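You operate a simulated robot arm through the tools that you are given. There is no shell and no other tool.

You are at the controls of a simulated robot arm. One attempt, no reset.

## Task
Clamp the teal-ended block in the bed and sand off its dried glue.
Fine: then pad back and clamp open; leave the block in the bed. Set down upright: sanding pad. What is to be rubbed or washed off counts as gone when no trace of it is left.

It is judged by the outcome, as a careful person would: the job done as asked, and still so three seconds after it is handed in. It fails if anything else is knocked over, pushed out of place, dropped, spilled or broken.

## Robot
A 6-joint arm with a two-finger parallel gripper, fixed in place. Base frame: the origin is at the foot of the arm, x ahead of it, y to its left, z up; the work surface is at about z = 90. Units: cm, degrees, N and s.
Its first joint turns from -166.0 to 166.0 degrees. Payload 3.43 kg.
The tool frame sits at the grasp point between the pads (the TCP): z along the fingers, y along the line on which they close. The tips reach 3.4 cm beyond it. Largest opening 12.8 cm; finger width 2.4, thickness 1.2; the body of the gripper, 4.8 by 13 cm, starts 9.6 cm behind the TCP.
Orientation is that of the tool frame in the base frame, as [roll, pitch, yaw] about the fixed x, y, z axes, in that order (R = Rz(yaw) Ry(pitch) Rx(roll)). With the fingers straight down and closing along the base's y, the tool's x points along the base's -x, its y along +y and its z along -z.

## Interface
- The arm moves only by the tool servo_tool. Its argument "steps" is a list of rows, each a list of 7 numbers: the turn, a rotation vector about the base's x, y, z in degrees, then the shift along the base's x, y, z in cm, then the finger opening in cm, from 0 to 12.8. In form: [[ax, ay, az, dx, dy, dz, grip], ...]. A call has 1 to 20 rows; each row is the pose to reach, as a shift and turn from the pose commanded when the call began. Each row takes 0.2 s and may step no farther than 5 cm and 8.6 degrees from the row before; otherwise, or with a gripper value out of range, the whole call is refused. Where a pose cannot be reached the arm comes as near as it can. A force on the tool above 90 N (or 10 N above the force at the start of the call, whichever is more), or a blocked arm, ends the call early, and 0.2 s more pass. The fingers move at their own pace (about 15.3 cm/s each) and stop on an object; they squeeze with about 41 N. The grip force told is the motor's: it shows also when the fingers shut on nothing. Time passes only in rows, and 0.2 s behind the last, so rows that repeat a pose let the fingers close. It gives the time, the measured TCP pose, the force on the tool (base axes), the opening and the grip force at its end, in the units of the frame above (readings bear some noise), with the torque about the TCP (base axes, N m) and any sound that the robot's microphone picked up.
- Cameras (640 x 400 px; columns grow to the right, rows downward): "scene" is fixed at [5.14, -64.93, 169.63]; the picture's right is [0.01, -1.00, 0.00], its down [-0.87, -0.01, -0.50] and it looks along [0.50, 0.01, -0.87] (base axes); focal length 320 px, centre (320, 200). "wrist" rides on the gripper at [7.6, -1.1, -16] in the tool frame; the picture's right is [0.15, 0.99, 0.00], its down [-0.88, 0.13, -0.46] and it looks along [-0.45, 0.07, 0.89] (tool axes); focal length 234 px, centre (320, 200). There is no depth. A picture from a camera that has moved, and an enlarged one, comes with that camera's place and axes in the base frame and with its lens.
- snapshot(camera): a new picture of that camera. No time passes.
- enlarge(camera, box): a new picture of the part [left, top, right, bottom] of that camera's present view, enlarged. No time passes.
- finish_job(): hands the job in; it is judged then, once.

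Places have to be worked out from the pictures, the camera data and where the tool is seen. Open the gripper and draw the arm clear of the work before you hand the job in, unless the task says otherwise.

The tools are called after ">>>" as name(argument=value, ...) on one line, values as JSON. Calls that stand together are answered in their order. servo_tool: Moves the arm, as the interface text tells. Its arguments: {"type":"object","properties":{"steps":{"type":"array","items":{"type":"array","items":{"type":"number"}}}},"required":["steps"]} The other tools are called the same way: snapshot (camera) takes a picture; enlarge (camera, box) takes an enlarged picture of a part of a camera's view; finish_job () hands the job in.

At the start:

```text
time: 0.0
ee_pos: [54.97, -48.27, 114.55]
tool_rot: [180.0, -0.1, -180.0]
force: [-0.3, -0.6, -0.4]
wrist_torque: [0.02, -0.01, -0.03]
width: 12.79
gripper_force: 0.0
```

scene: 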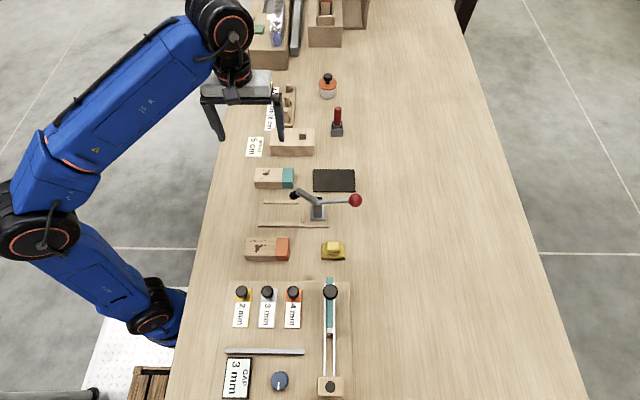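
wrist: 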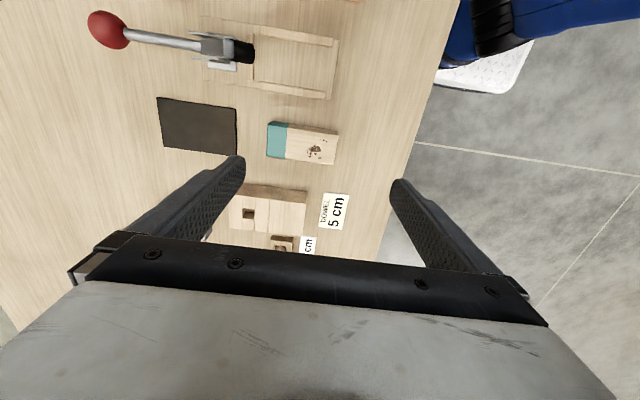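

I'll look closer at the bed, the blocks, the clamp and the pad before moving.

>>> enlarge(camera="scene", box=[230, 150, 390, 250])

>>> enlarge(camera="scene", box=[230, 190, 390, 290])

>>> enlarge(camera="wrist", box=[80, 0, 400, 200])

>>> enlarge(camera="scene", box=[230, 60, 390, 160])

```text
4.00 times, centred on (310, 200) of scene
camera zoom: at [5.14, -64.93, 169.63], right [0.01, -1.0, 0.0], down [-0.87, -0.01, -0.5], along [0.5, 0.01, -0.87], focal length 1280 px, centre (360, 200)
```

zoom: 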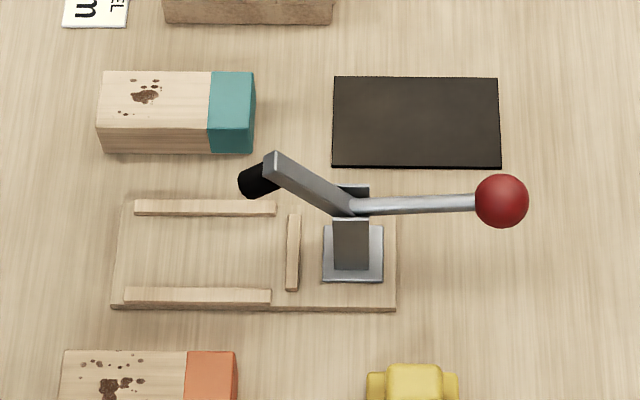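

```text
4.00 times, centred on (310, 240) of scene
camera zoom: at [5.14, -64.93, 169.63], right [0.01, -1.0, 0.0], down [-0.87, -0.01, -0.5], along [0.5, 0.01, -0.87], focal length 1280 px, centre (360, 40)
```

zoom: 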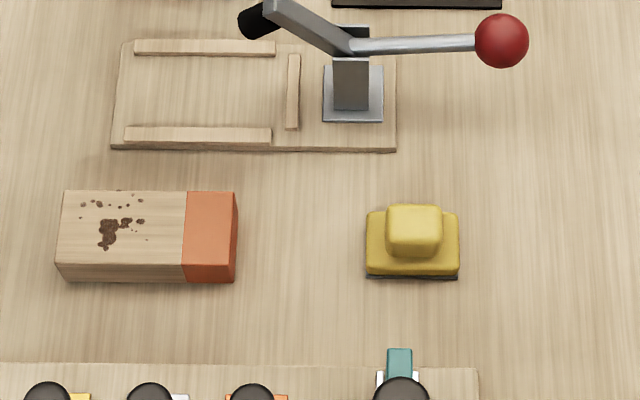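

```text
2.00 times, centred on (240, 100) of wrist
camera zoom: at [47.34, -49.43, 130.5], right [-0.15, 0.99, 0.0], down [0.88, 0.13, 0.46], along [0.45, 0.07, -0.89], focal length 468 px, centre (480, 400)
```

zoom: 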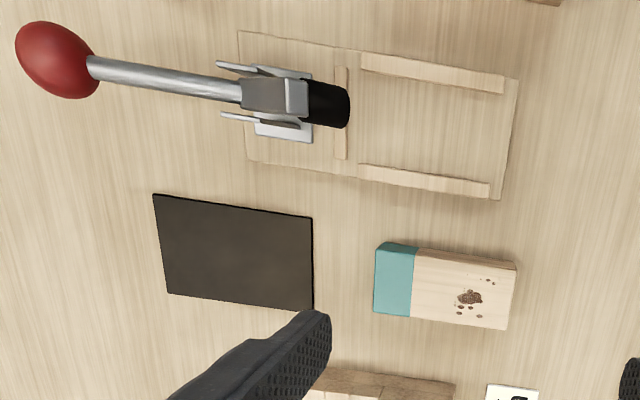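

```text
4.00 times, centred on (310, 110) of scene
camera zoom: at [5.14, -64.93, 169.63], right [0.01, -1.0, 0.0], down [-0.87, -0.01, -0.5], along [0.5, 0.01, -0.87], focal length 1280 px, centre (360, 560)
```

zoom: 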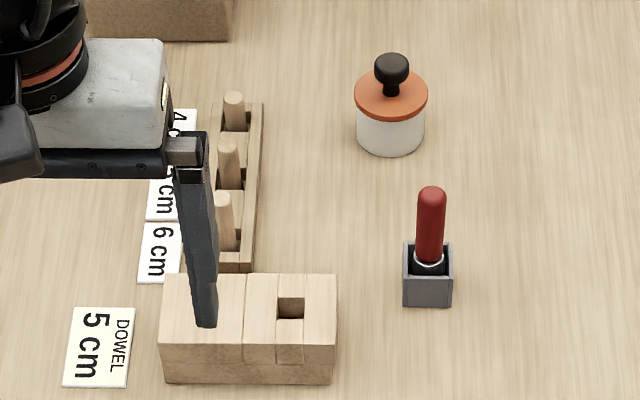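

From triangulating both views, the teal block is at about (57.6, -50.6), its top at z≈93.5. The bed centre is near (46, -53.5), the clamp ball at (46, -73, 99) with the arm raised, and the sanding pad at about (35.5, -67.7). I turn the tool by -90° about z so the fingers close along x, and move above the teal block to look again.

>>> servo_tool(steps=[[0, 0, -8, 0.2, -0.2, 0.3, 12.8], [0, 0, -16, 0.5, -0.4, 0.6, 12.8], [0, 0, -24, 0.7, -0.6, 0.9, 12.8], [0, 0, -32, 1, -0.8, 1.2, 12.8], [0, 0, -40, 1.2, -1, 1.5, 12.8], [0, 0, -48, 1.5, -1.2, 1.8, 12.8], [0, 0, -56, 1.7, -1.5, 2, 12.8], [0, 0, -64, 2, -1.7, 2, 12.8], [0, 0, -72, 2.2, -1.9, 2, 12.8], [0, 0, -80, 2.4, -2.1, 2, 12.8], [0, 0, -88, 2.6, -2.3, 2, 12.8], [0, 0, -90, 2.6, -2.3, 2, 12.8], [0, 0, -90, 2.6, -2.3, 2, 12.8]])

```text
time: 2.8
ee_pos: [57.61, -50.62, 116.34]
tool_rot: [179.8, 0.3, 90.0]
force: [-0.3, -0.2, 0.0]
wrist_torque: [0.02, 0.01, 0.0]
width: 12.78
gripper_force: 0.0
```

The tool is turned and over the block; I take pictures to check the alignment.

>>> snapshot(camera="wrist")

>>> snapshot(camera="scene")

```text
taken
camera wrist: at [56.33, -42.91, 132.16], right [0.99, 0.15, 0.0], down [0.13, -0.88, 0.46], along [0.07, -0.45, -0.89], focal length 234 px, centre (320, 200)
```

wrist: 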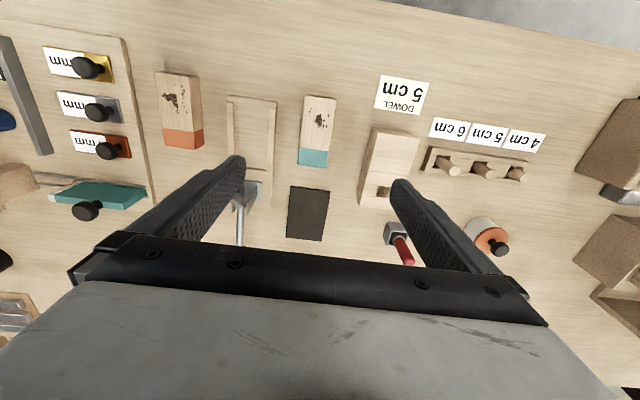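

```text
taken
```

scene: 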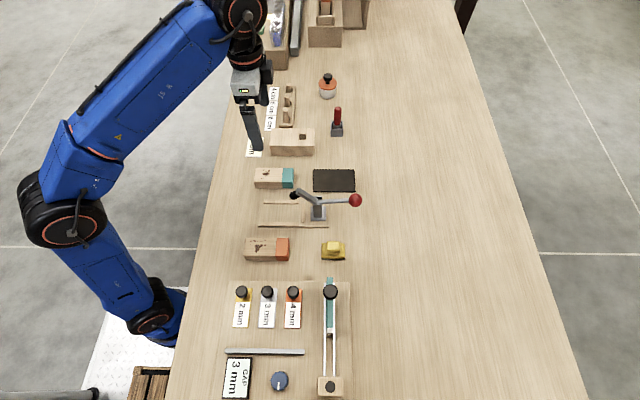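

The block lies roughly beneath the tool. I enlarge to measure its position and heading, along with the bed and the mat.

>>> enlarge(camera="wrist", box=[220, 80, 380, 180])

>>> enlarge(camera="wrist", box=[200, 80, 360, 260])

>>> enlarge(camera="scene", box=[240, 160, 320, 210])

>>> enlarge(camera="scene", box=[240, 190, 340, 240])

```text
4.00 times, centred on (300, 130) of wrist
camera zoom: at [56.33, -42.91, 132.16], right [0.99, 0.15, 0.0], down [0.13, -0.88, 0.46], along [0.07, -0.45, -0.89], focal length 937 px, centre (400, 480)
```

zoom: 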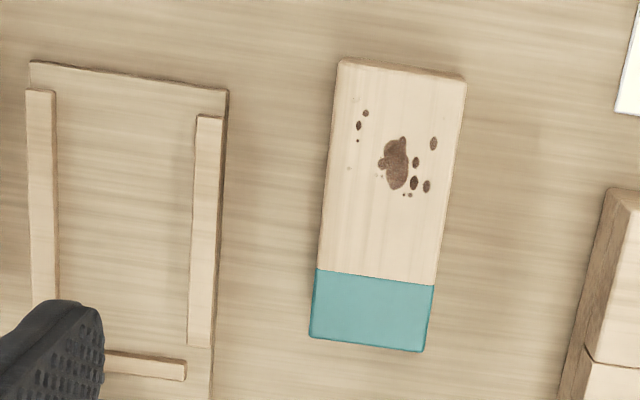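

```text
2.22 times, centred on (280, 170) of wrist
camera zoom: at [56.33, -42.91, 132.16], right [0.99, 0.15, 0.0], down [0.13, -0.88, 0.46], along [0.07, -0.45, -0.89], focal length 520 px, centre (409, 267)
```

zoom: 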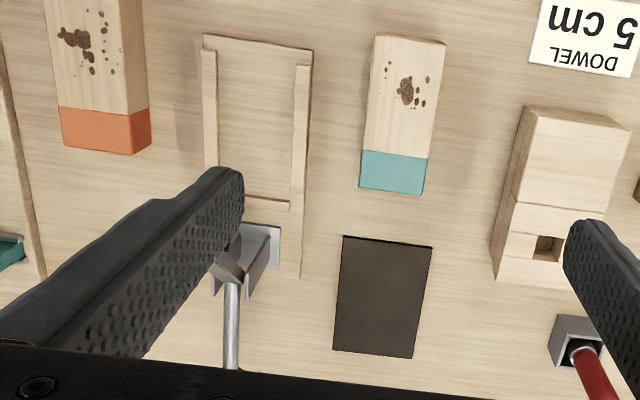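

```text
8.00 times, centred on (280, 185) of scene
camera zoom: at [5.14, -64.93, 169.63], right [0.01, -1.0, 0.0], down [-0.87, -0.01, -0.5], along [0.5, 0.01, -0.87], focal length 2560 px, centre (640, 320)
```

zoom: 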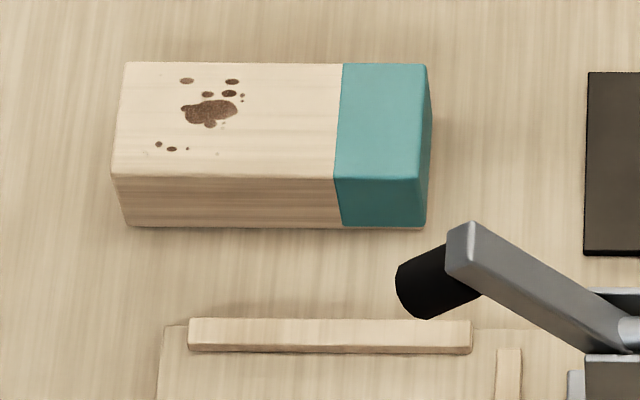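

```text
6.40 times, centred on (290, 215) of scene
camera zoom: at [5.14, -64.93, 169.63], right [0.01, -1.0, 0.0], down [-0.87, -0.01, -0.5], along [0.5, 0.01, -0.87], focal length 2048 px, centre (512, 104)
```

zoom: 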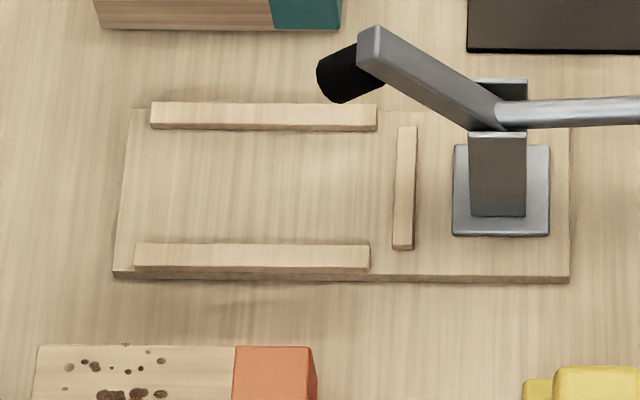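

The block spans x 54.7–59.6 and y -45.2 to -56.1 with a heading of about 0. The bed channel is centred at x≈46.2 with its stop face at y≈-58.9. I grip the block slightly to the +y side of its middle, with the fingers narrowed to 8 cm.

>>> servo_tool(steps=[[0, 0, 0, -0.3, 1.4, -2, 8], [0, 0, 0, -0.3, 1.4, -6, 8], [0, 0, 0, -0.3, 1.4, -10, 8], [0, 0, 0, -0.3, 1.4, -14, 8], [0, 0, 0, -0.3, 1.4, -17, 8], [0, 0, 0, -0.3, 1.4, -17, 8]])

```text
time: 4.2
ee_pos: [57.29, -49.21, 99.52]
tool_rot: [180.0, -0.1, 90.1]
force: [0.7, -0.2, 0.0]
wrist_torque: [0.0, 0.0, 0.01]
width: 8.02
gripper_force: 0.1
```

The tool is at z 99.5, just above the block. I look before going down the rest.

>>> enlarge(camera="scene", box=[220, 110, 380, 210])

>>> snapshot(camera="wrist")

```text
4.00 times, centred on (300, 160) of scene
camera zoom: at [5.14, -64.93, 169.63], right [0.01, -1.0, 0.0], down [-0.87, -0.01, -0.5], along [0.5, 0.01, -0.87], focal length 1280 px, centre (400, 360)
```

zoom: 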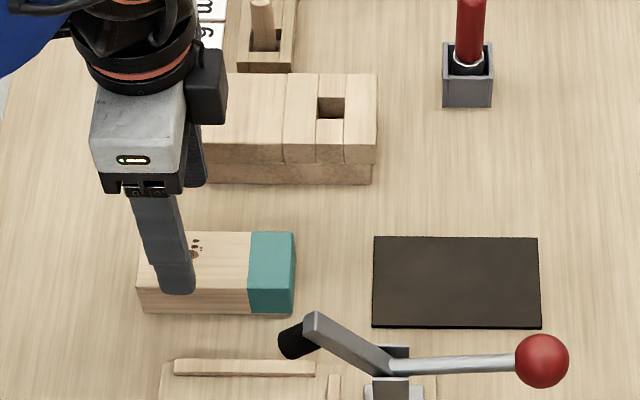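

```text
taken
camera wrist: at [56.09, -41.63, 115.5], right [0.99, 0.15, 0.0], down [0.13, -0.88, 0.46], along [0.07, -0.45, -0.89], focal length 234 px, centre (320, 200)
```

wrist: 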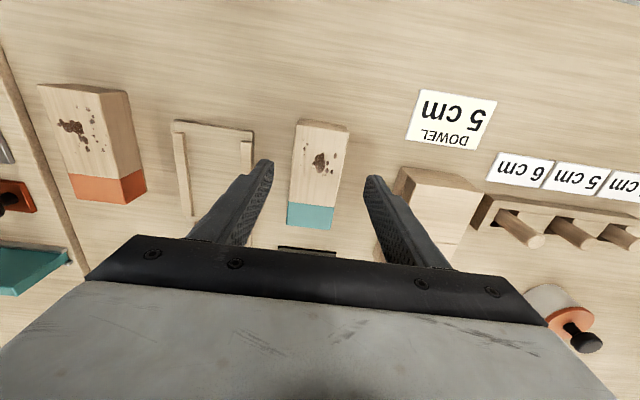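

The fingers straddle the block. I lower to z≈95 and close.

>>> servo_tool(steps=[[0, 0, 0, 0, 0, -2, 8], [0, 0, 0, 0, 0, -4, 8], [0, 0, 0, 0, 0, -4.5, 8], [0, 0, 0, 0, 0, -4.5, 6], [0, 0, 0, 0, 0, -4.5, 4.5], [0, 0, 0, 0, 0, -4.5, 4], [0, 0, 0, 0, 0, -4.5, 4]])

```text
time: 5.8
ee_pos: [57.32, -49.24, 94.99]
tool_rot: [180.0, 0.0, 90.0]
force: [-0.1, 0.1, 0.0]
wrist_torque: [0.01, -0.01, 0.02]
width: 4.91
gripper_force: 41.1
```

Gripped at 4.91 cm. I lift 3.6 cm and carry it sideways over the bed, staying under the raised clamp pad.

>>> servo_tool(steps=[[0, 0, 0, 0, 0, 1.5, 4], [0, 0, 0, 0, 0, 3.6, 4], [0, 0, 0, -2.5, 0, 3.6, 4], [0, 0, 0, -5, -0.5, 3.6, 4], [0, 0, 0, -7.5, -1.2, 3.6, 4], [0, 0, 0, -10, -2.0, 3.6, 4], [0, 0, 0, -11.1, -2.5, 3.6, 4], [0, 0, 0, -11.1, -2.5, 3.6, 4]])

>>> enlarge(camera="scene", box=[240, 160, 340, 240])

>>> snapshot(camera="wrist")

```text
time: 7.6
ee_pos: [46.24, -51.77, 98.69]
tool_rot: [179.9, 0.1, 90.0]
force: [0.5, -0.1, -1.0]
wrist_torque: [0.04, 0.0, -0.03]
width: 4.93
gripper_force: 41.3
```

```text
5.00 times, centred on (290, 200) of scene
camera zoom: at [5.14, -64.93, 169.63], right [0.01, -1.0, 0.0], down [-0.87, -0.01, -0.5], along [0.5, 0.01, -0.87], focal length 1600 px, centre (470, 200)
```

zoom: 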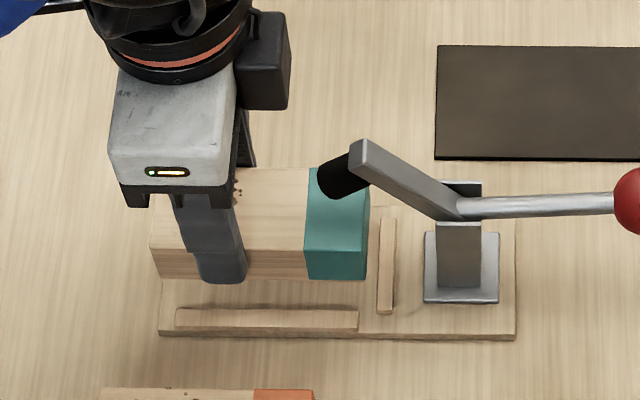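

```text
taken
camera wrist: at [44.92, -44.09, 114.65], right [0.99, 0.15, 0.0], down [0.13, -0.88, 0.46], along [0.07, -0.45, -0.89], focal length 234 px, centre (320, 200)
```

wrist: 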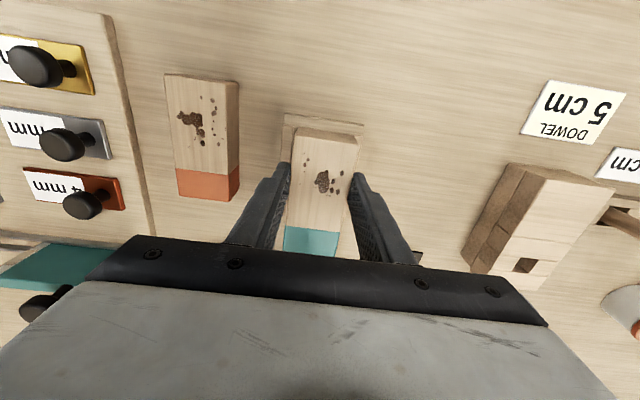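

The block hangs level over the channel. I lower most of the way slowly and watch the force.

>>> servo_tool(steps=[[0, 0, 0, 0, 0, -0.8, 4], [0, 0, 0, 0, 0, -1.5, 4], [0, 0, 0, 0, 0, -2.0, 4], [0, 0, 0, 0, 0, -2.3, 4], [0, 0, 0, 0, 0, -2.5, 4], [0, 0, 0, 0, 0, -2.5, 4]])

>>> enlarge(camera="scene", box=[240, 160, 340, 240])

>>> enlarge(camera="wrist", box=[220, 80, 420, 205])

```text
time: 9.0
ee_pos: [46.16, -51.74, 96.16]
tool_rot: [-180.0, 0.0, 90.0]
force: [-0.8, 0.1, -1.1]
wrist_torque: [0.0, -0.03, -0.01]
width: 4.89
gripper_force: 40.9
```

```text
5.00 times, centred on (290, 200) of scene
camera zoom: at [5.14, -64.93, 169.63], right [0.01, -1.0, 0.0], down [-0.87, -0.01, -0.5], along [0.5, 0.01, -0.87], focal length 1600 px, centre (470, 200)
```

zoom: 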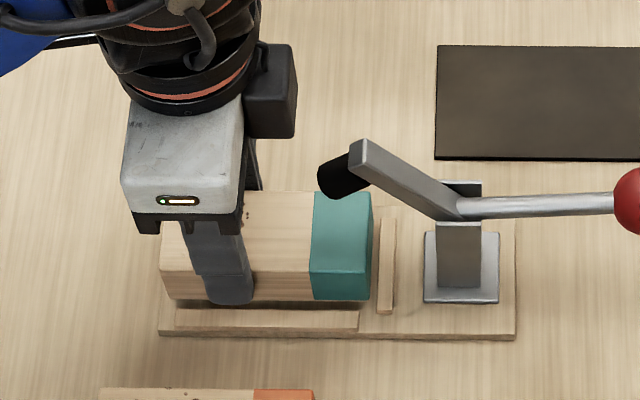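

```text
3.20 times, centred on (320, 142) of wrist
camera zoom: at [44.98, -44.13, 112.12], right [0.99, 0.15, 0.0], down [0.13, -0.88, 0.46], along [0.07, -0.45, -0.89], focal length 749 px, centre (320, 384)
```

zoom: 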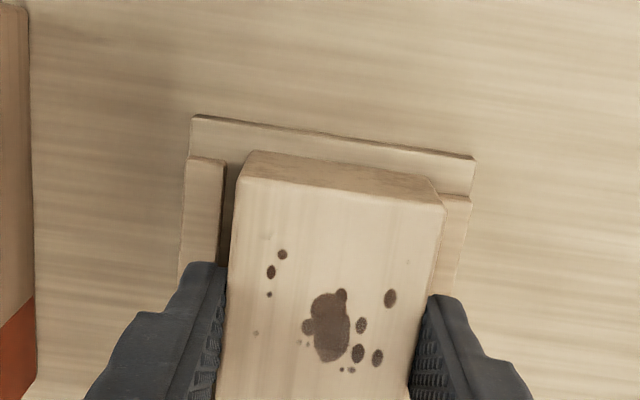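

The block is inside the rails with gaps on both sides, and no contact force yet. I lower the last few millimetres.

>>> servo_tool(steps=[[0, 0, 0, 0, 0, -0.15, 4], [0, 0, 0, 0, 0, -0.3, 4], [0, 0, 0, 0, 0, -0.3, 4]])

```text
time: 9.8
ee_pos: [46.14, -51.79, 95.89]
tool_rot: [179.9, -0.1, 90.0]
force: [-0.3, -1.2, -1.1]
wrist_torque: [0.02, -0.02, -0.04]
width: 4.93
gripper_force: 41.0
```

No contact yet at 95.89, so I continue a little lower in small steps.

>>> servo_tool(steps=[[0, 0, 0, 0, 0, -0.1, 4], [0, 0, 0, 0, 0, -0.2, 4], [0, 0, 0, 0, 0, -0.2, 4]])

```text
time: 10.6
ee_pos: [46.2, -51.77, 95.82]
tool_rot: [179.9, 0.2, 90.0]
force: [2.3, -6.1, 31.9]
wrist_torque: [-0.17, -0.02, -0.08]
width: 4.93
gripper_force: 40.6
```

Contact at 95.8 means the block rests on the bed plate. I ease the press and slide gently toward the stop to seat it.

>>> servo_tool(steps=[[0, 0, 0, 0, 0, 0.12, 4], [0, 0, 0, 0, -0.1, 0.12, 4], [0, 0, 0, 0, -0.2, 0.12, 4], [0, 0, 0, 0, -0.3, 0.12, 4], [0, 0, 0, 0, -0.3, 0.12, 4]])

>>> enlarge(camera="scene", box=[260, 190, 340, 240])

```text
time: 11.8
ee_pos: [46.21, -52.07, 95.79]
tool_rot: [-180.0, -0.1, 90.0]
force: [-0.3, 7.7, 16.2]
wrist_torque: [0.44, -0.01, 0.0]
width: 4.92
gripper_force: 40.9
```

```text
8.00 times, centred on (300, 215) of scene
camera zoom: at [5.14, -64.93, 169.63], right [0.01, -1.0, 0.0], down [-0.87, -0.01, -0.5], along [0.5, 0.01, -0.87], focal length 2560 px, centre (480, 80)
```

zoom: 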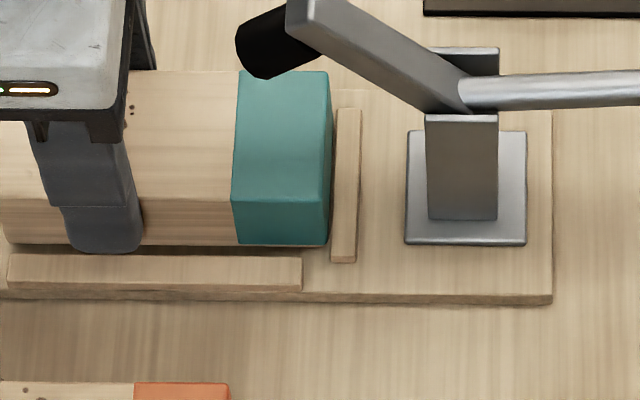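

A gap of about 2 mm to the stop remains, so I slide slightly further.

>>> servo_tool(steps=[[0, 0, 0, 0, -0.08, 0.05, 4], [0, 0, 0, 0, -0.16, 0.05, 4], [0, 0, 0, 0, -0.24, 0.05, 4], [0, 0, 0, 0, -0.24, 0.05, 4]])

>>> enlarge(camera="scene", box=[260, 190, 340, 240])

```text
time: 12.8
ee_pos: [46.13, -52.33, 95.8]
tool_rot: [180.0, -0.1, 90.1]
force: [-2.7, 22.8, -0.6]
wrist_torque: [1.0, 0.12, -0.14]
width: 4.92
gripper_force: 40.8
```

```text
8.00 times, centred on (300, 215) of scene
camera zoom: at [5.14, -64.93, 169.63], right [0.01, -1.0, 0.0], down [-0.87, -0.01, -0.5], along [0.5, 0.01, -0.87], focal length 2560 px, centre (480, 80)
```

zoom: 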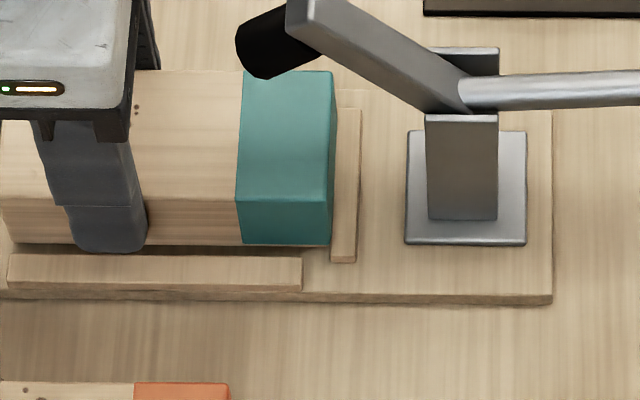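

The block is seated against the stop (22.8 N). I back off slightly, open and rise straight up.

>>> servo_tool(steps=[[0, 0, 0, 0, 0.1, 0.05, 4], [0, 0, 0, 0, 0.1, 0.05, 5.5], [0, 0, 0, 0, 0.1, 0.05, 7], [0, 0, 0, 0, 0.1, 0.05, 7], [0, 0, 0, 0, 0.1, 2, 7], [0, 0, 0, 0, 0.1, 6, 7], [0, 0, 0, 0, 0.1, 10, 7], [0, 0, 0, 0, 0.1, 14, 7], [0, 0, 0, 0, 0.1, 17, 7], [0, 0, 0, 0, 0.1, 17, 7]])

>>> snapshot(camera="wrist")

>>> enlarge(camera="scene", box=[240, 160, 400, 260])

```text
time: 15.0
ee_pos: [46.27, -52.27, 112.85]
tool_rot: [-180.0, 0.0, 90.1]
force: [-0.1, -0.2, -0.2]
wrist_torque: [-0.01, 0.01, -0.01]
width: 7.0
gripper_force: 0.0
```

```text
taken
camera wrist: at [44.97, -44.56, 128.81], right [0.99, 0.15, 0.0], down [0.13, -0.88, 0.46], along [0.07, -0.45, -0.89], focal length 234 px, centre (320, 200)
```

wrist: 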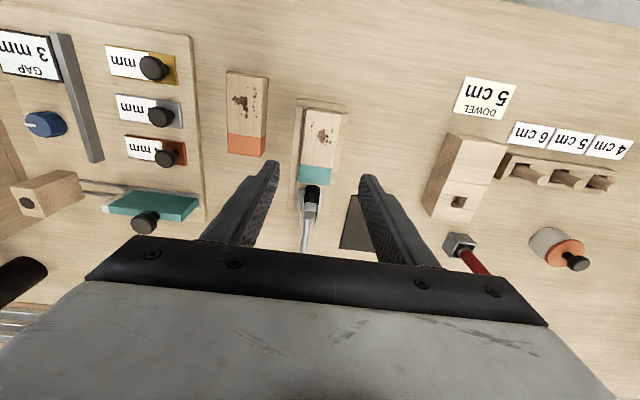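

```text
4.00 times, centred on (320, 210) of scene
camera zoom: at [5.14, -64.93, 169.63], right [0.01, -1.0, 0.0], down [-0.87, -0.01, -0.5], along [0.5, 0.01, -0.87], focal length 1280 px, centre (320, 160)
```

zoom: 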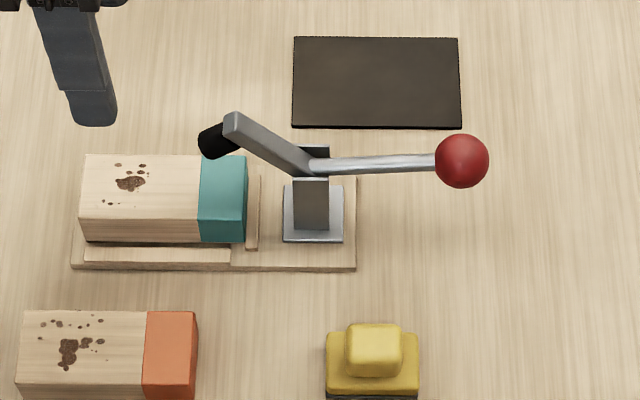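

The block is seated. Now I move above the red ball at about (46.1, -73.2), with the tips passing over the clamp arm.

>>> servo_tool(steps=[[0, 0, 0, 0, -4, 0, 7], [0, 0, 0, 0, -8, 0, 7], [0, 0, 0, 0, -12, 0, 7], [0, 0, 0, -0.1, -16, 0, 7], [0, 0, 0, -0.1, -20, 0, 7], [0, 0, 0, -0.1, -20.9, 0, 7], [0, 0, 0, -0.1, -20.9, 0, 7]])

>>> snapshot(camera="wrist")

>>> enlarge(camera="scene", box=[260, 140, 420, 240])

```text
time: 16.6
ee_pos: [46.06, -72.35, 111.3]
tool_rot: [179.9, 0.3, 89.9]
force: [-0.4, 0.5, -0.5]
wrist_torque: [0.01, 0.01, 0.01]
width: 7.02
gripper_force: 0.0
out of reach, approached as far as the arm can: row 5, 6, 7
```

```text
taken
camera wrist: at [44.7, -64.62, 127.08], right [0.99, 0.15, 0.0], down [0.13, -0.88, 0.46], along [0.07, -0.45, -0.89], focal length 234 px, centre (320, 200)
```

wrist: 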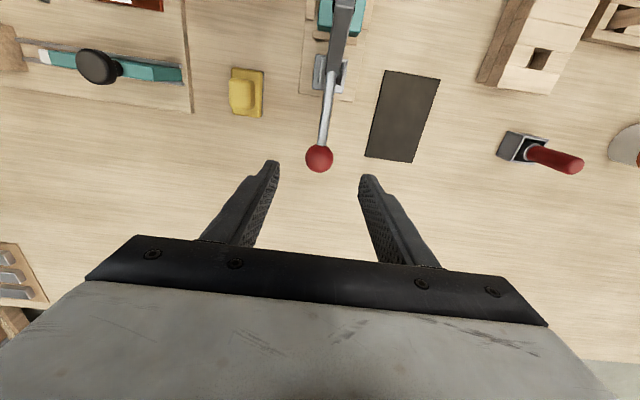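

```text
4.00 times, centred on (340, 190) of scene
camera zoom: at [5.14, -64.93, 169.63], right [0.01, -1.0, 0.0], down [-0.87, -0.01, -0.5], along [0.5, 0.01, -0.87], focal length 1280 px, centre (240, 240)
```

zoom: 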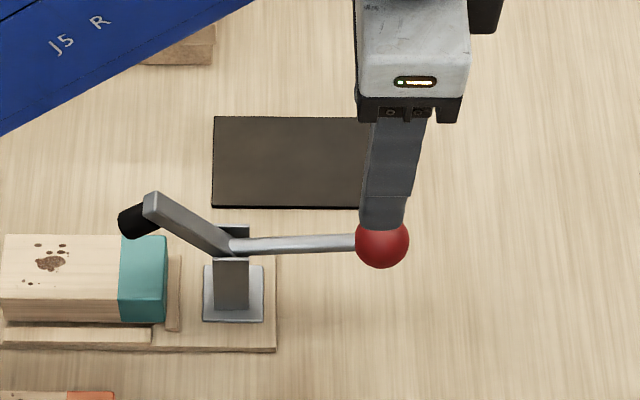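

The arm is near its reach limit at this height but can reach further lower down. The wrist view puts the ball at about (45.9, -73.1, 99). I step down partway and check where the commanded pose ends up.

>>> servo_tool(steps=[[0, 0, 0, 0, 0, -2, 7], [0, 0, 0, 0, 0, -4, 7], [0, 0, 0, 0, 0, -4, 7]])

```text
time: 17.4
ee_pos: [45.87, -72.28, 107.07]
tool_rot: [-180.0, 0.0, 90.0]
force: [-0.2, -0.2, -0.8]
wrist_torque: [-0.02, -0.02, 0.0]
width: 6.96
gripper_force: 0.1
```

The reference follows the reached pose. I continue down to the ball centre at (45.9, -73.15, 99).

>>> servo_tool(steps=[[0, 0, 0, 0, -0.4, -3, 7], [0, 0, 0, 0, -0.87, -6, 7], [0, 0, 0, 0, -0.87, -8, 7], [0, 0, 0, 0, -0.87, -8, 7]])

>>> snapshot(camera="wrist")

>>> enlarge(camera="scene", box=[260, 140, 420, 240])

```text
time: 18.4
ee_pos: [45.96, -73.07, 99.17]
tool_rot: [180.0, -0.1, 90.0]
force: [0.4, -0.2, -0.3]
wrist_torque: [0.01, -0.02, -0.04]
width: 7.01
gripper_force: 0.1
```

```text
taken
camera wrist: at [44.68, -65.49, 115.18], right [0.99, 0.15, 0.0], down [0.13, -0.88, 0.46], along [0.07, -0.45, -0.89], focal length 234 px, centre (320, 200)
```

wrist: 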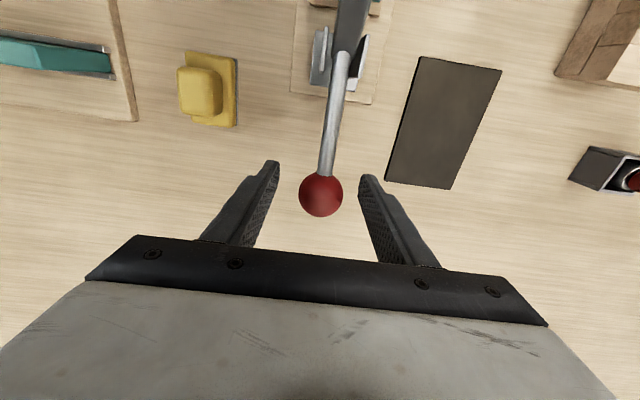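

```text
4.00 times, centred on (340, 190) of scene
camera zoom: at [5.14, -64.93, 169.63], right [0.01, -1.0, 0.0], down [-0.87, -0.01, -0.5], along [0.5, 0.01, -0.87], focal length 1280 px, centre (240, 240)
```

zoom: 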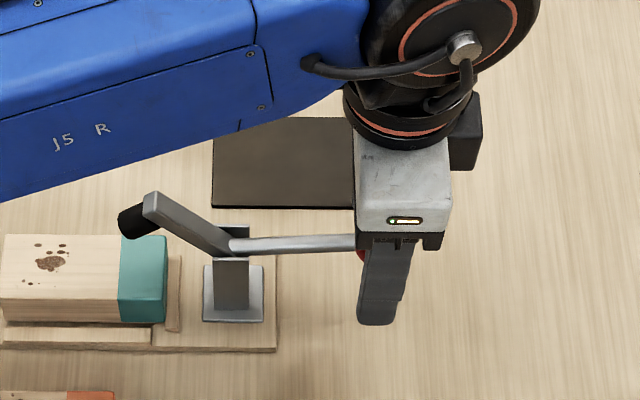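

The ball is centred between the fingers. I close on it and start lifting along the arc around the hinge at about (y -63.5, z 98.1), watching the forces.

>>> servo_tool(steps=[[0, 0, 0, 0, 0, 0, 5], [0, 0, 0, 0, 0, 0, 3.2], [0, 0, 0, 0, 0, 0, 2.5], [0, 0, 0, 0, 0, 0, 2.5]])

>>> servo_tool(steps=[[0, 0, 0, 0, 0.06, 0.4, 2.5], [0, 0, 0, 0, 0.13, 0.83, 2.5], [0, 0, 0, 0, 0.22, 1.25, 2.5], [0, 0, 0, 0, 0.32, 1.66, 2.5], [0, 0, 0, 0, 0.32, 1.66, 2.5]])

>>> enlarge(camera="scene", box=[260, 140, 420, 240])

```text
time: 19.4
ee_pos: [46.04, -73.23, 99.19]
tool_rot: [180.0, 0.0, 90.1]
force: [17.3, -3.3, 3.2]
wrist_torque: [0.08, -0.18, 0.14]
width: 3.54
gripper_force: 44.8
```

```text
time: 20.6
ee_pos: [46.09, -72.81, 100.77]
tool_rot: [180.0, 0.0, 90.2]
force: [15.9, -4.8, -11.0]
wrist_torque: [-1.19, -0.09, 0.02]
width: 3.55
gripper_force: 45.5
```

```text
4.00 times, centred on (340, 190) of scene
camera zoom: at [5.14, -64.93, 169.63], right [0.01, -1.0, 0.0], down [-0.87, -0.01, -0.5], along [0.5, 0.01, -0.87], focal length 1280 px, centre (240, 240)
```

zoom: 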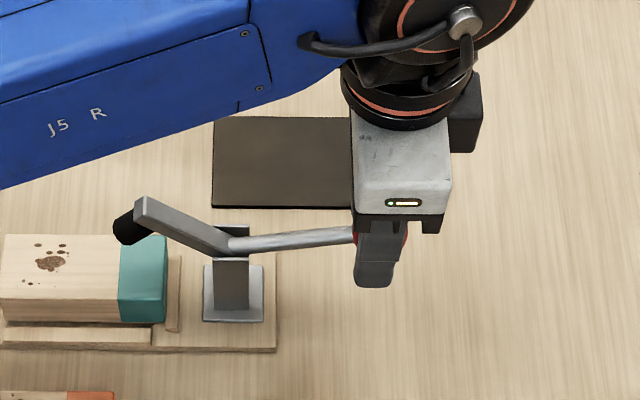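

The handle rises and the clamp arm comes down with it at low force. I continue along the arc, shifting +x slightly to relieve the side load.

>>> servo_tool(steps=[[0, 0, 0, 0.1, 0.12, 0.4, 2.5], [0, 0, 0, 0.1, 0.27, 0.82, 2.5], [0, 0, 0, 0.1, 0.43, 1.2, 2.5], [0, 0, 0, 0.1, 0.61, 1.59, 2.5], [0, 0, 0, 0.1, 0.81, 1.97, 2.5], [0, 0, 0, 0.1, 1.02, 2.34, 2.5], [0, 0, 0, 0.1, 1.25, 2.7, 2.5], [0, 0, 0, 0.1, 1.48, 3.04, 2.5], [0, 0, 0, 0.1, 1.48, 3.04, 2.5]])

>>> enlarge(camera="scene", box=[260, 140, 420, 240])

```text
time: 22.6
ee_pos: [45.91, -71.42, 103.73]
tool_rot: [180.0, 0.0, 89.9]
force: [2.6, -12.9, -6.5]
wrist_torque: [-1.27, 0.0, -0.02]
width: 3.49
gripper_force: 44.4
```

```text
4.00 times, centred on (340, 190) of scene
camera zoom: at [5.14, -64.93, 169.63], right [0.01, -1.0, 0.0], down [-0.87, -0.01, -0.5], along [0.5, 0.01, -0.87], focal length 1280 px, centre (240, 240)
```

zoom: 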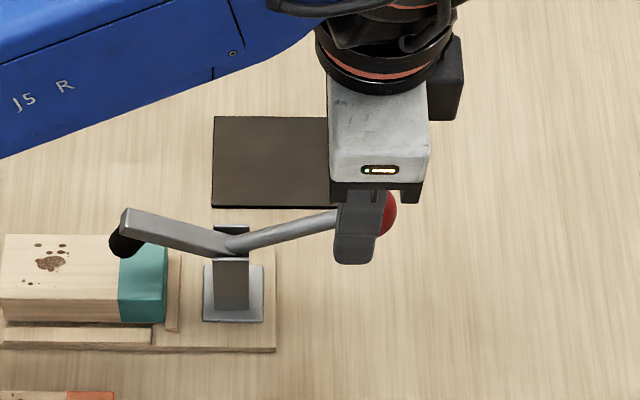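

The clamp arm is partway down and resists by about 13 N along its path. I continue the arc.

>>> servo_tool(steps=[[0, 0, 0, 0, 0.25, 0.33, 2.5], [0, 0, 0, 0, 0.5, 0.68, 2.5], [0, 0, 0, 0, 0.78, 1.0, 2.5], [0, 0, 0, 0, 1.06, 1.31, 2.5], [0, 0, 0, 0, 1.37, 1.6, 2.5], [0, 0, 0, 0, 1.68, 1.89, 2.5], [0, 0, 0, 0, 1.68, 1.89, 2.5]])

>>> enlarge(camera="scene", box=[260, 140, 420, 240])

```text
time: 24.2
ee_pos: [46.11, -69.73, 105.74]
tool_rot: [-179.9, -0.1, 90.1]
force: [-1.2, 1.2, -9.8]
wrist_torque: [-0.46, -0.01, 0.04]
width: 3.45
gripper_force: 45.1
```

```text
4.00 times, centred on (340, 190) of scene
camera zoom: at [5.14, -64.93, 169.63], right [0.01, -1.0, 0.0], down [-0.87, -0.01, -0.5], along [0.5, 0.01, -0.87], focal length 1280 px, centre (240, 240)
```

zoom: 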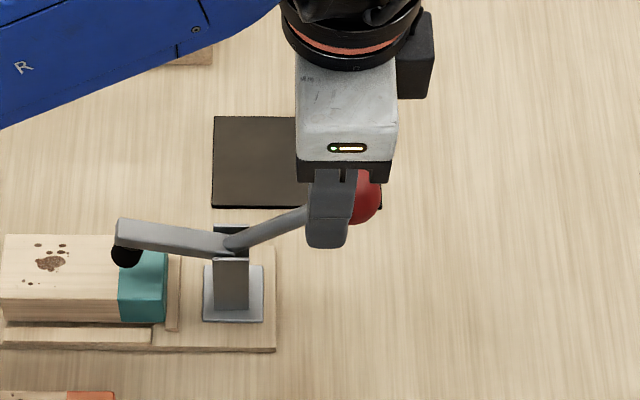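

The ball has slipped in the pads: it sits about 1–1.5 cm behind the TCP, with the handle at roughly 40°. I open, check that the handle stays, and look so I can regrip centred.

>>> servo_tool(steps=[[0, 0, 0, 0, 0, 0, 3.8], [0, 0, 0, 0, 0, 0, 6], [0, 0, 0, 0, 0, 0, 6]])

>>> enlarge(camera="scene", box=[260, 140, 420, 240])

>>> snapshot(camera="wrist")

```text
time: 25.0
ee_pos: [46.03, -69.7, 105.74]
tool_rot: [180.0, 0.0, 89.9]
force: [0.0, -0.2, -0.3]
wrist_torque: [0.0, 0.0, -0.01]
width: 5.98
gripper_force: 0.1
```

```text
4.00 times, centred on (340, 190) of scene
camera zoom: at [5.14, -64.93, 169.63], right [0.01, -1.0, 0.0], down [-0.87, -0.01, -0.5], along [0.5, 0.01, -0.87], focal length 1280 px, centre (240, 240)
```

zoom: 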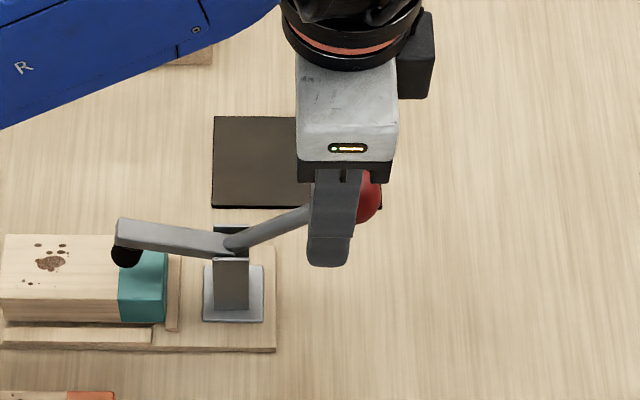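

```text
taken
camera wrist: at [44.79, -62.04, 121.72], right [0.99, 0.15, 0.0], down [0.13, -0.88, 0.46], along [0.07, -0.45, -0.89], focal length 234 px, centre (320, 200)
```

wrist: 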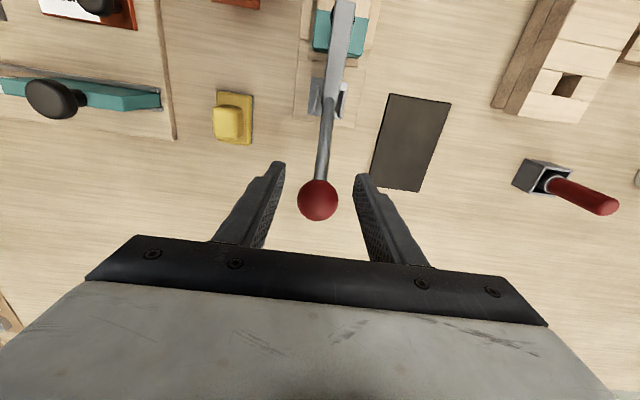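

The handle stays put at about 39°, with the ball at (46.1, -71.0, 104.1). I regrip centred on the ball, and this time I'll turn the tool along with the handle so the grip doesn't fight the rotation.

>>> servo_tool(steps=[[0, 0, 0, 0.1, -0.6, -0.8, 6], [0, 0, 0, 0.1, -1.3, -1.6, 6], [0, 0, 0, 0.1, -1.3, -1.6, 6], [0, 0, 0, 0.1, -1.3, -1.6, 4], [0, 0, 0, 0.1, -1.3, -1.6, 2.5], [0, 0, 0, 0.1, -1.3, -1.6, 2.5]])

>>> enlarge(camera="scene", box=[260, 140, 420, 240])

```text
time: 26.4
ee_pos: [46.04, -71.03, 104.15]
tool_rot: [-179.9, -0.1, 90.0]
force: [-11.2, 4.5, -6.9]
wrist_torque: [-0.23, 0.1, -0.06]
width: 3.52
gripper_force: 45.4
```

```text
4.00 times, centred on (340, 190) of scene
camera zoom: at [5.14, -64.93, 169.63], right [0.01, -1.0, 0.0], down [-0.87, -0.01, -0.5], along [0.5, 0.01, -0.87], focal length 1280 px, centre (240, 240)
```

zoom: 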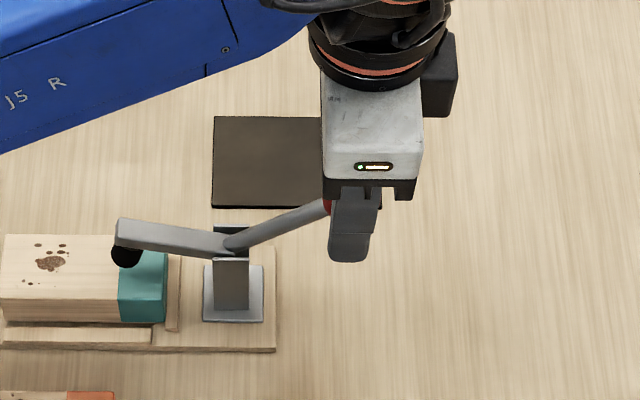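

Regripped on the ball. I continue the arc for another 15°, turning the tool about x together with the handle.

>>> servo_tool(steps=[[-2.5, 0, 0, 0, 0.27, 0.32, 2.5], [-5, 0, 0, 0, 0.55, 0.63, 2.5], [-7.5, 0, 0, 0, 0.84, 0.93, 2.5], [-10, 0, 0, 0, 1.15, 1.21, 2.5], [-12.5, 0, 0, 0, 1.47, 1.48, 2.5], [-15, 0, 0, 0, 1.81, 1.74, 2.5], [-15, 0, 0, 0, 1.81, 1.74, 2.5]])

>>> enlarge(camera="scene", box=[260, 140, 420, 240])

>>> snapshot(camera="wrist")

```text
time: 28.0
ee_pos: [46.11, -69.21, 105.86]
tool_rot: [-180.0, 15.0, 89.9]
force: [-22.6, 18.2, -20.3]
wrist_torque: [0.35, -0.02, -0.11]
width: 3.51
gripper_force: 45.0
```

```text
4.00 times, centred on (340, 190) of scene
camera zoom: at [5.14, -64.93, 169.63], right [0.01, -1.0, 0.0], down [-0.87, -0.01, -0.5], along [0.5, 0.01, -0.87], focal length 1280 px, centre (240, 240)
```

zoom: 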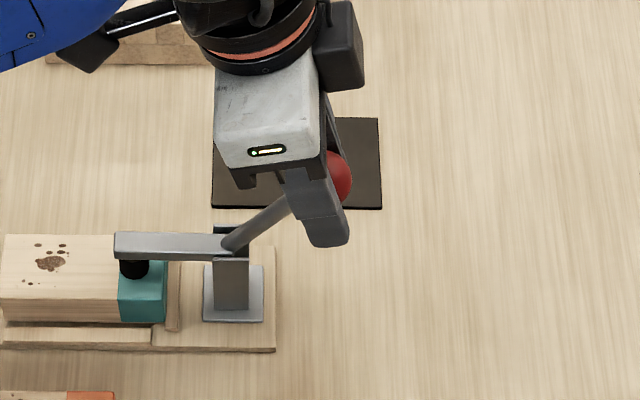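

```text
taken
camera wrist: at [44.82, -57.66, 119.34], right [0.99, 0.14, -0.04], down [0.13, -0.73, 0.67], along [0.07, -0.67, -0.74], focal length 234 px, centre (320, 200)
```

wrist: 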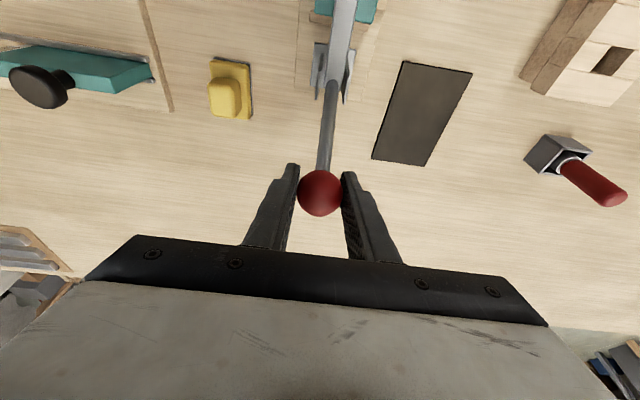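

The clamp arm is now about horizontal with its pad near the block. The load is mostly radial, so I correct inward and turn a few degrees more.

>>> servo_tool(steps=[[0, 0, 0, -0.15, 0.1, -0.12, 2.5], [-2, 0, 0, -0.15, 0.37, 0.08, 2.5], [-4, 0, 0, -0.15, 0.65, 0.25, 2.5], [-4, 0, 0, -0.15, 0.65, 0.25, 2.5]])

>>> enlarge(camera="scene", box=[260, 170, 360, 240])

```text
time: 29.0
ee_pos: [46.06, -68.81, 106.06]
tool_rot: [-179.9, 19.1, 90.2]
force: [10.6, -29.0, -2.4]
wrist_torque: [-0.11, -0.03, -0.04]
width: 3.55
gripper_force: 45.1
```

```text
5.71 times, centred on (310, 205) of scene
camera zoom: at [5.14, -64.93, 169.63], right [0.01, -1.0, 0.0], down [-0.87, -0.01, -0.5], along [0.5, 0.01, -0.87], focal length 1828 px, centre (377, 171)
```

zoom: 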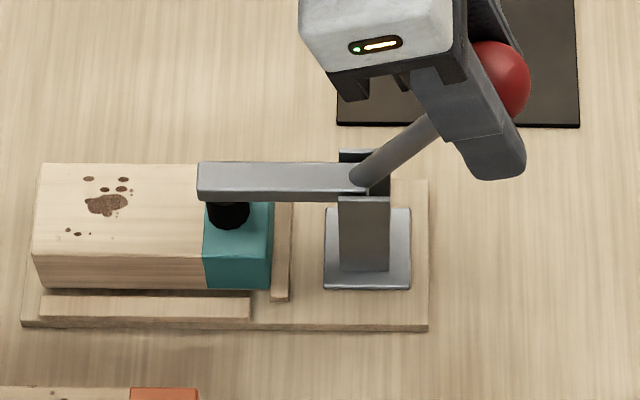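

The pad has met the block and resistance rose to about 25 N. I press on a bit further to see whether the toggle snaps over.

>>> servo_tool(steps=[[-1.5, 0, 0, 0, 0.22, 0.12, 2.5], [-3, 0, 0, 0, 0.45, 0.23, 2.5], [-4.5, 0, 0, 0, 0.67, 0.33, 2.5], [-4.5, 0, 0, 0, 0.67, 0.33, 2.5]])

>>> enlarge(camera="scene", box=[260, 170, 360, 240])

```text
time: 30.0
ee_pos: [45.96, -67.94, 106.35]
tool_rot: [-179.9, 23.4, 90.1]
force: [13.5, -18.3, -16.0]
wrist_torque: [0.66, -0.07, 0.08]
width: 3.54
gripper_force: 45.1
```

```text
5.71 times, centred on (310, 205) of scene
camera zoom: at [5.14, -64.93, 169.63], right [0.01, -1.0, 0.0], down [-0.87, -0.01, -0.5], along [0.5, 0.01, -0.87], focal length 1828 px, centre (377, 171)
```

zoom: 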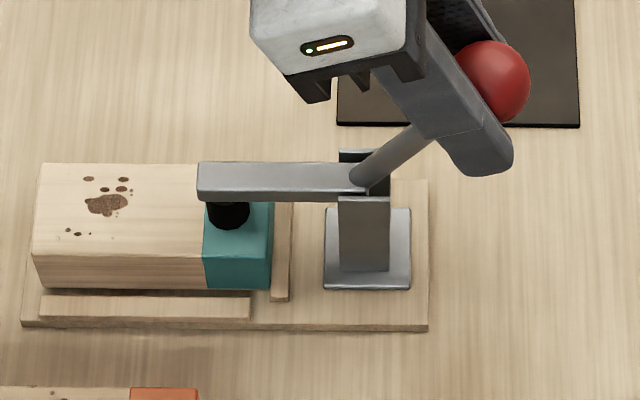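

The ball and clamp arm did not move at all during that push, and the fingers slid instead. The clamp is fully closed, pressing the block; I release and verify it stays.

>>> servo_tool(steps=[[0, 0, 0, 0, 0, 0, 4.5], [0, 0, 0, 0, 0, 0, 7], [0, 0, 0, 0, 0, 0, 7]])

>>> enlarge(camera="scene", box=[260, 170, 360, 240])

>>> snapshot(camera="wrist")

```text
time: 30.8
ee_pos: [45.77, -67.77, 106.52]
tool_rot: [-180.0, 23.4, 90.0]
force: [-0.8, 0.6, -1.2]
wrist_torque: [-0.01, -0.01, 0.02]
width: 6.98
gripper_force: 0.1
```

```text
5.71 times, centred on (310, 205) of scene
camera zoom: at [5.14, -64.93, 169.63], right [0.01, -1.0, 0.0], down [-0.87, -0.01, -0.5], along [0.5, 0.01, -0.87], focal length 1828 px, centre (377, 171)
```

zoom: 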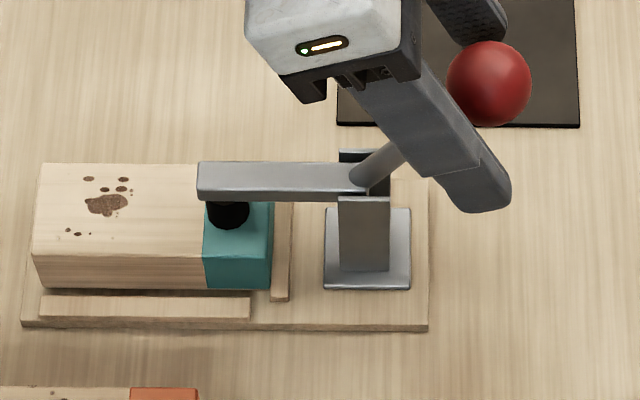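

```text
taken
camera wrist: at [44.69, -54.45, 118.12], right [0.99, 0.14, -0.06], down [0.13, -0.63, 0.77], along [0.07, -0.77, -0.64], focal length 234 px, centre (320, 200)
```

wrist: 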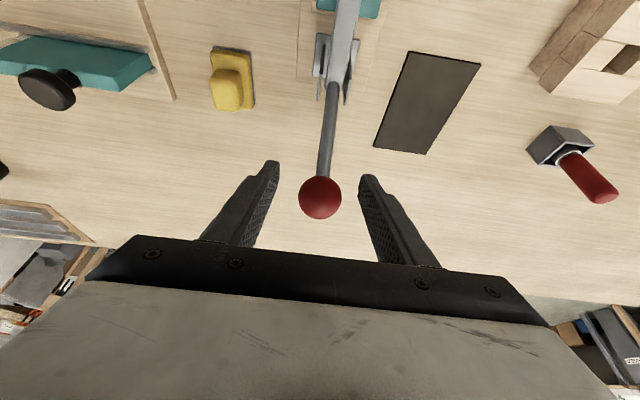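

The clamp holds. I back out along the tool axis, then right the tool and head toward the sanding pad.

>>> servo_tool(steps=[[0, 0, 0, 0, 1.2, 2.8, 7], [0, 0, 0, 0, 2.8, 6.5, 7], [0, 0, 0, 0, 4.5, 10.3, 7], [6, 0, 0, -2, 4, 10.3, 7], [12, 0, 0, -5, 2, 10.3, 7], [18, 0, 0, -8, 0.5, 10, 7], [23.5, 0, 0, -10.3, 0, 9, 7], [23.5, 0, 0, -10.3, 0, 9, 7]])

>>> snapshot(camera="wrist")

>>> enlarge(camera="scene", box=[290, 220, 370, 270])

>>> enlarge(camera="scene", box=[260, 170, 380, 240])

```text
time: 32.6
ee_pos: [35.57, -67.45, 114.09]
tool_rot: [-180.0, 0.3, 90.0]
force: [-0.3, 0.4, 0.0]
wrist_torque: [-0.01, -0.03, -0.02]
width: 7.0
gripper_force: 0.0
out of reach, approached as far as the arm can: row 7, 8
```

```text
taken
camera wrist: at [34.3, -59.63, 130.05], right [0.99, 0.15, 0.0], down [0.13, -0.88, 0.46], along [0.07, -0.45, -0.89], focal length 234 px, centre (320, 200)
```

wrist: 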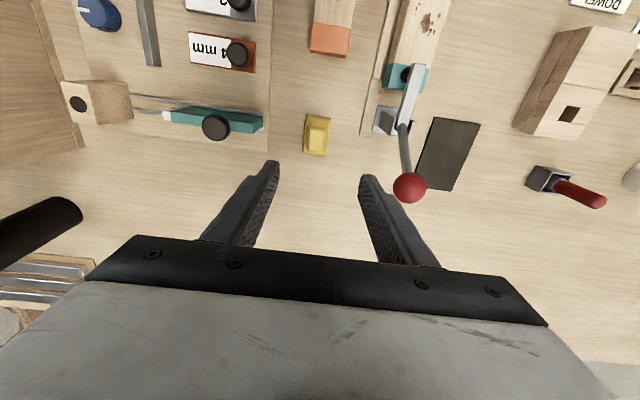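

```text
8.00 times, centred on (330, 245) of scene
camera zoom: at [5.14, -64.93, 169.63], right [0.01, -1.0, 0.0], down [-0.87, -0.01, -0.5], along [0.5, 0.01, -0.87], focal length 2560 px, centre (240, -160)
```

zoom: 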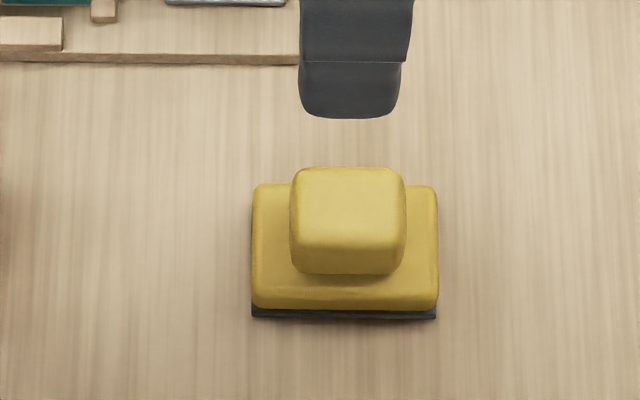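

```text
5.33 times, centred on (320, 205) of scene
camera zoom: at [5.14, -64.93, 169.63], right [0.01, -1.0, 0.0], down [-0.87, -0.01, -0.5], along [0.5, 0.01, -0.87], focal length 1706 px, centre (320, 173)
```

zoom: 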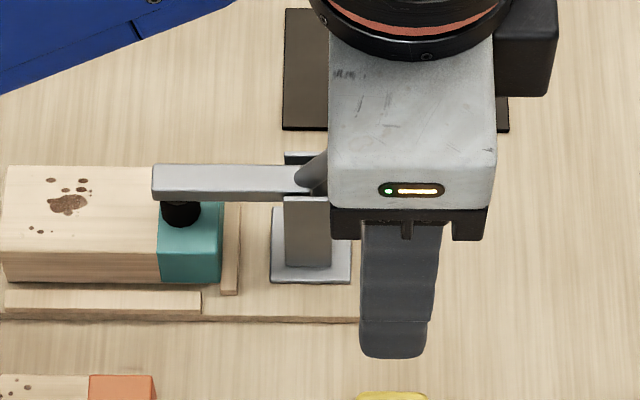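

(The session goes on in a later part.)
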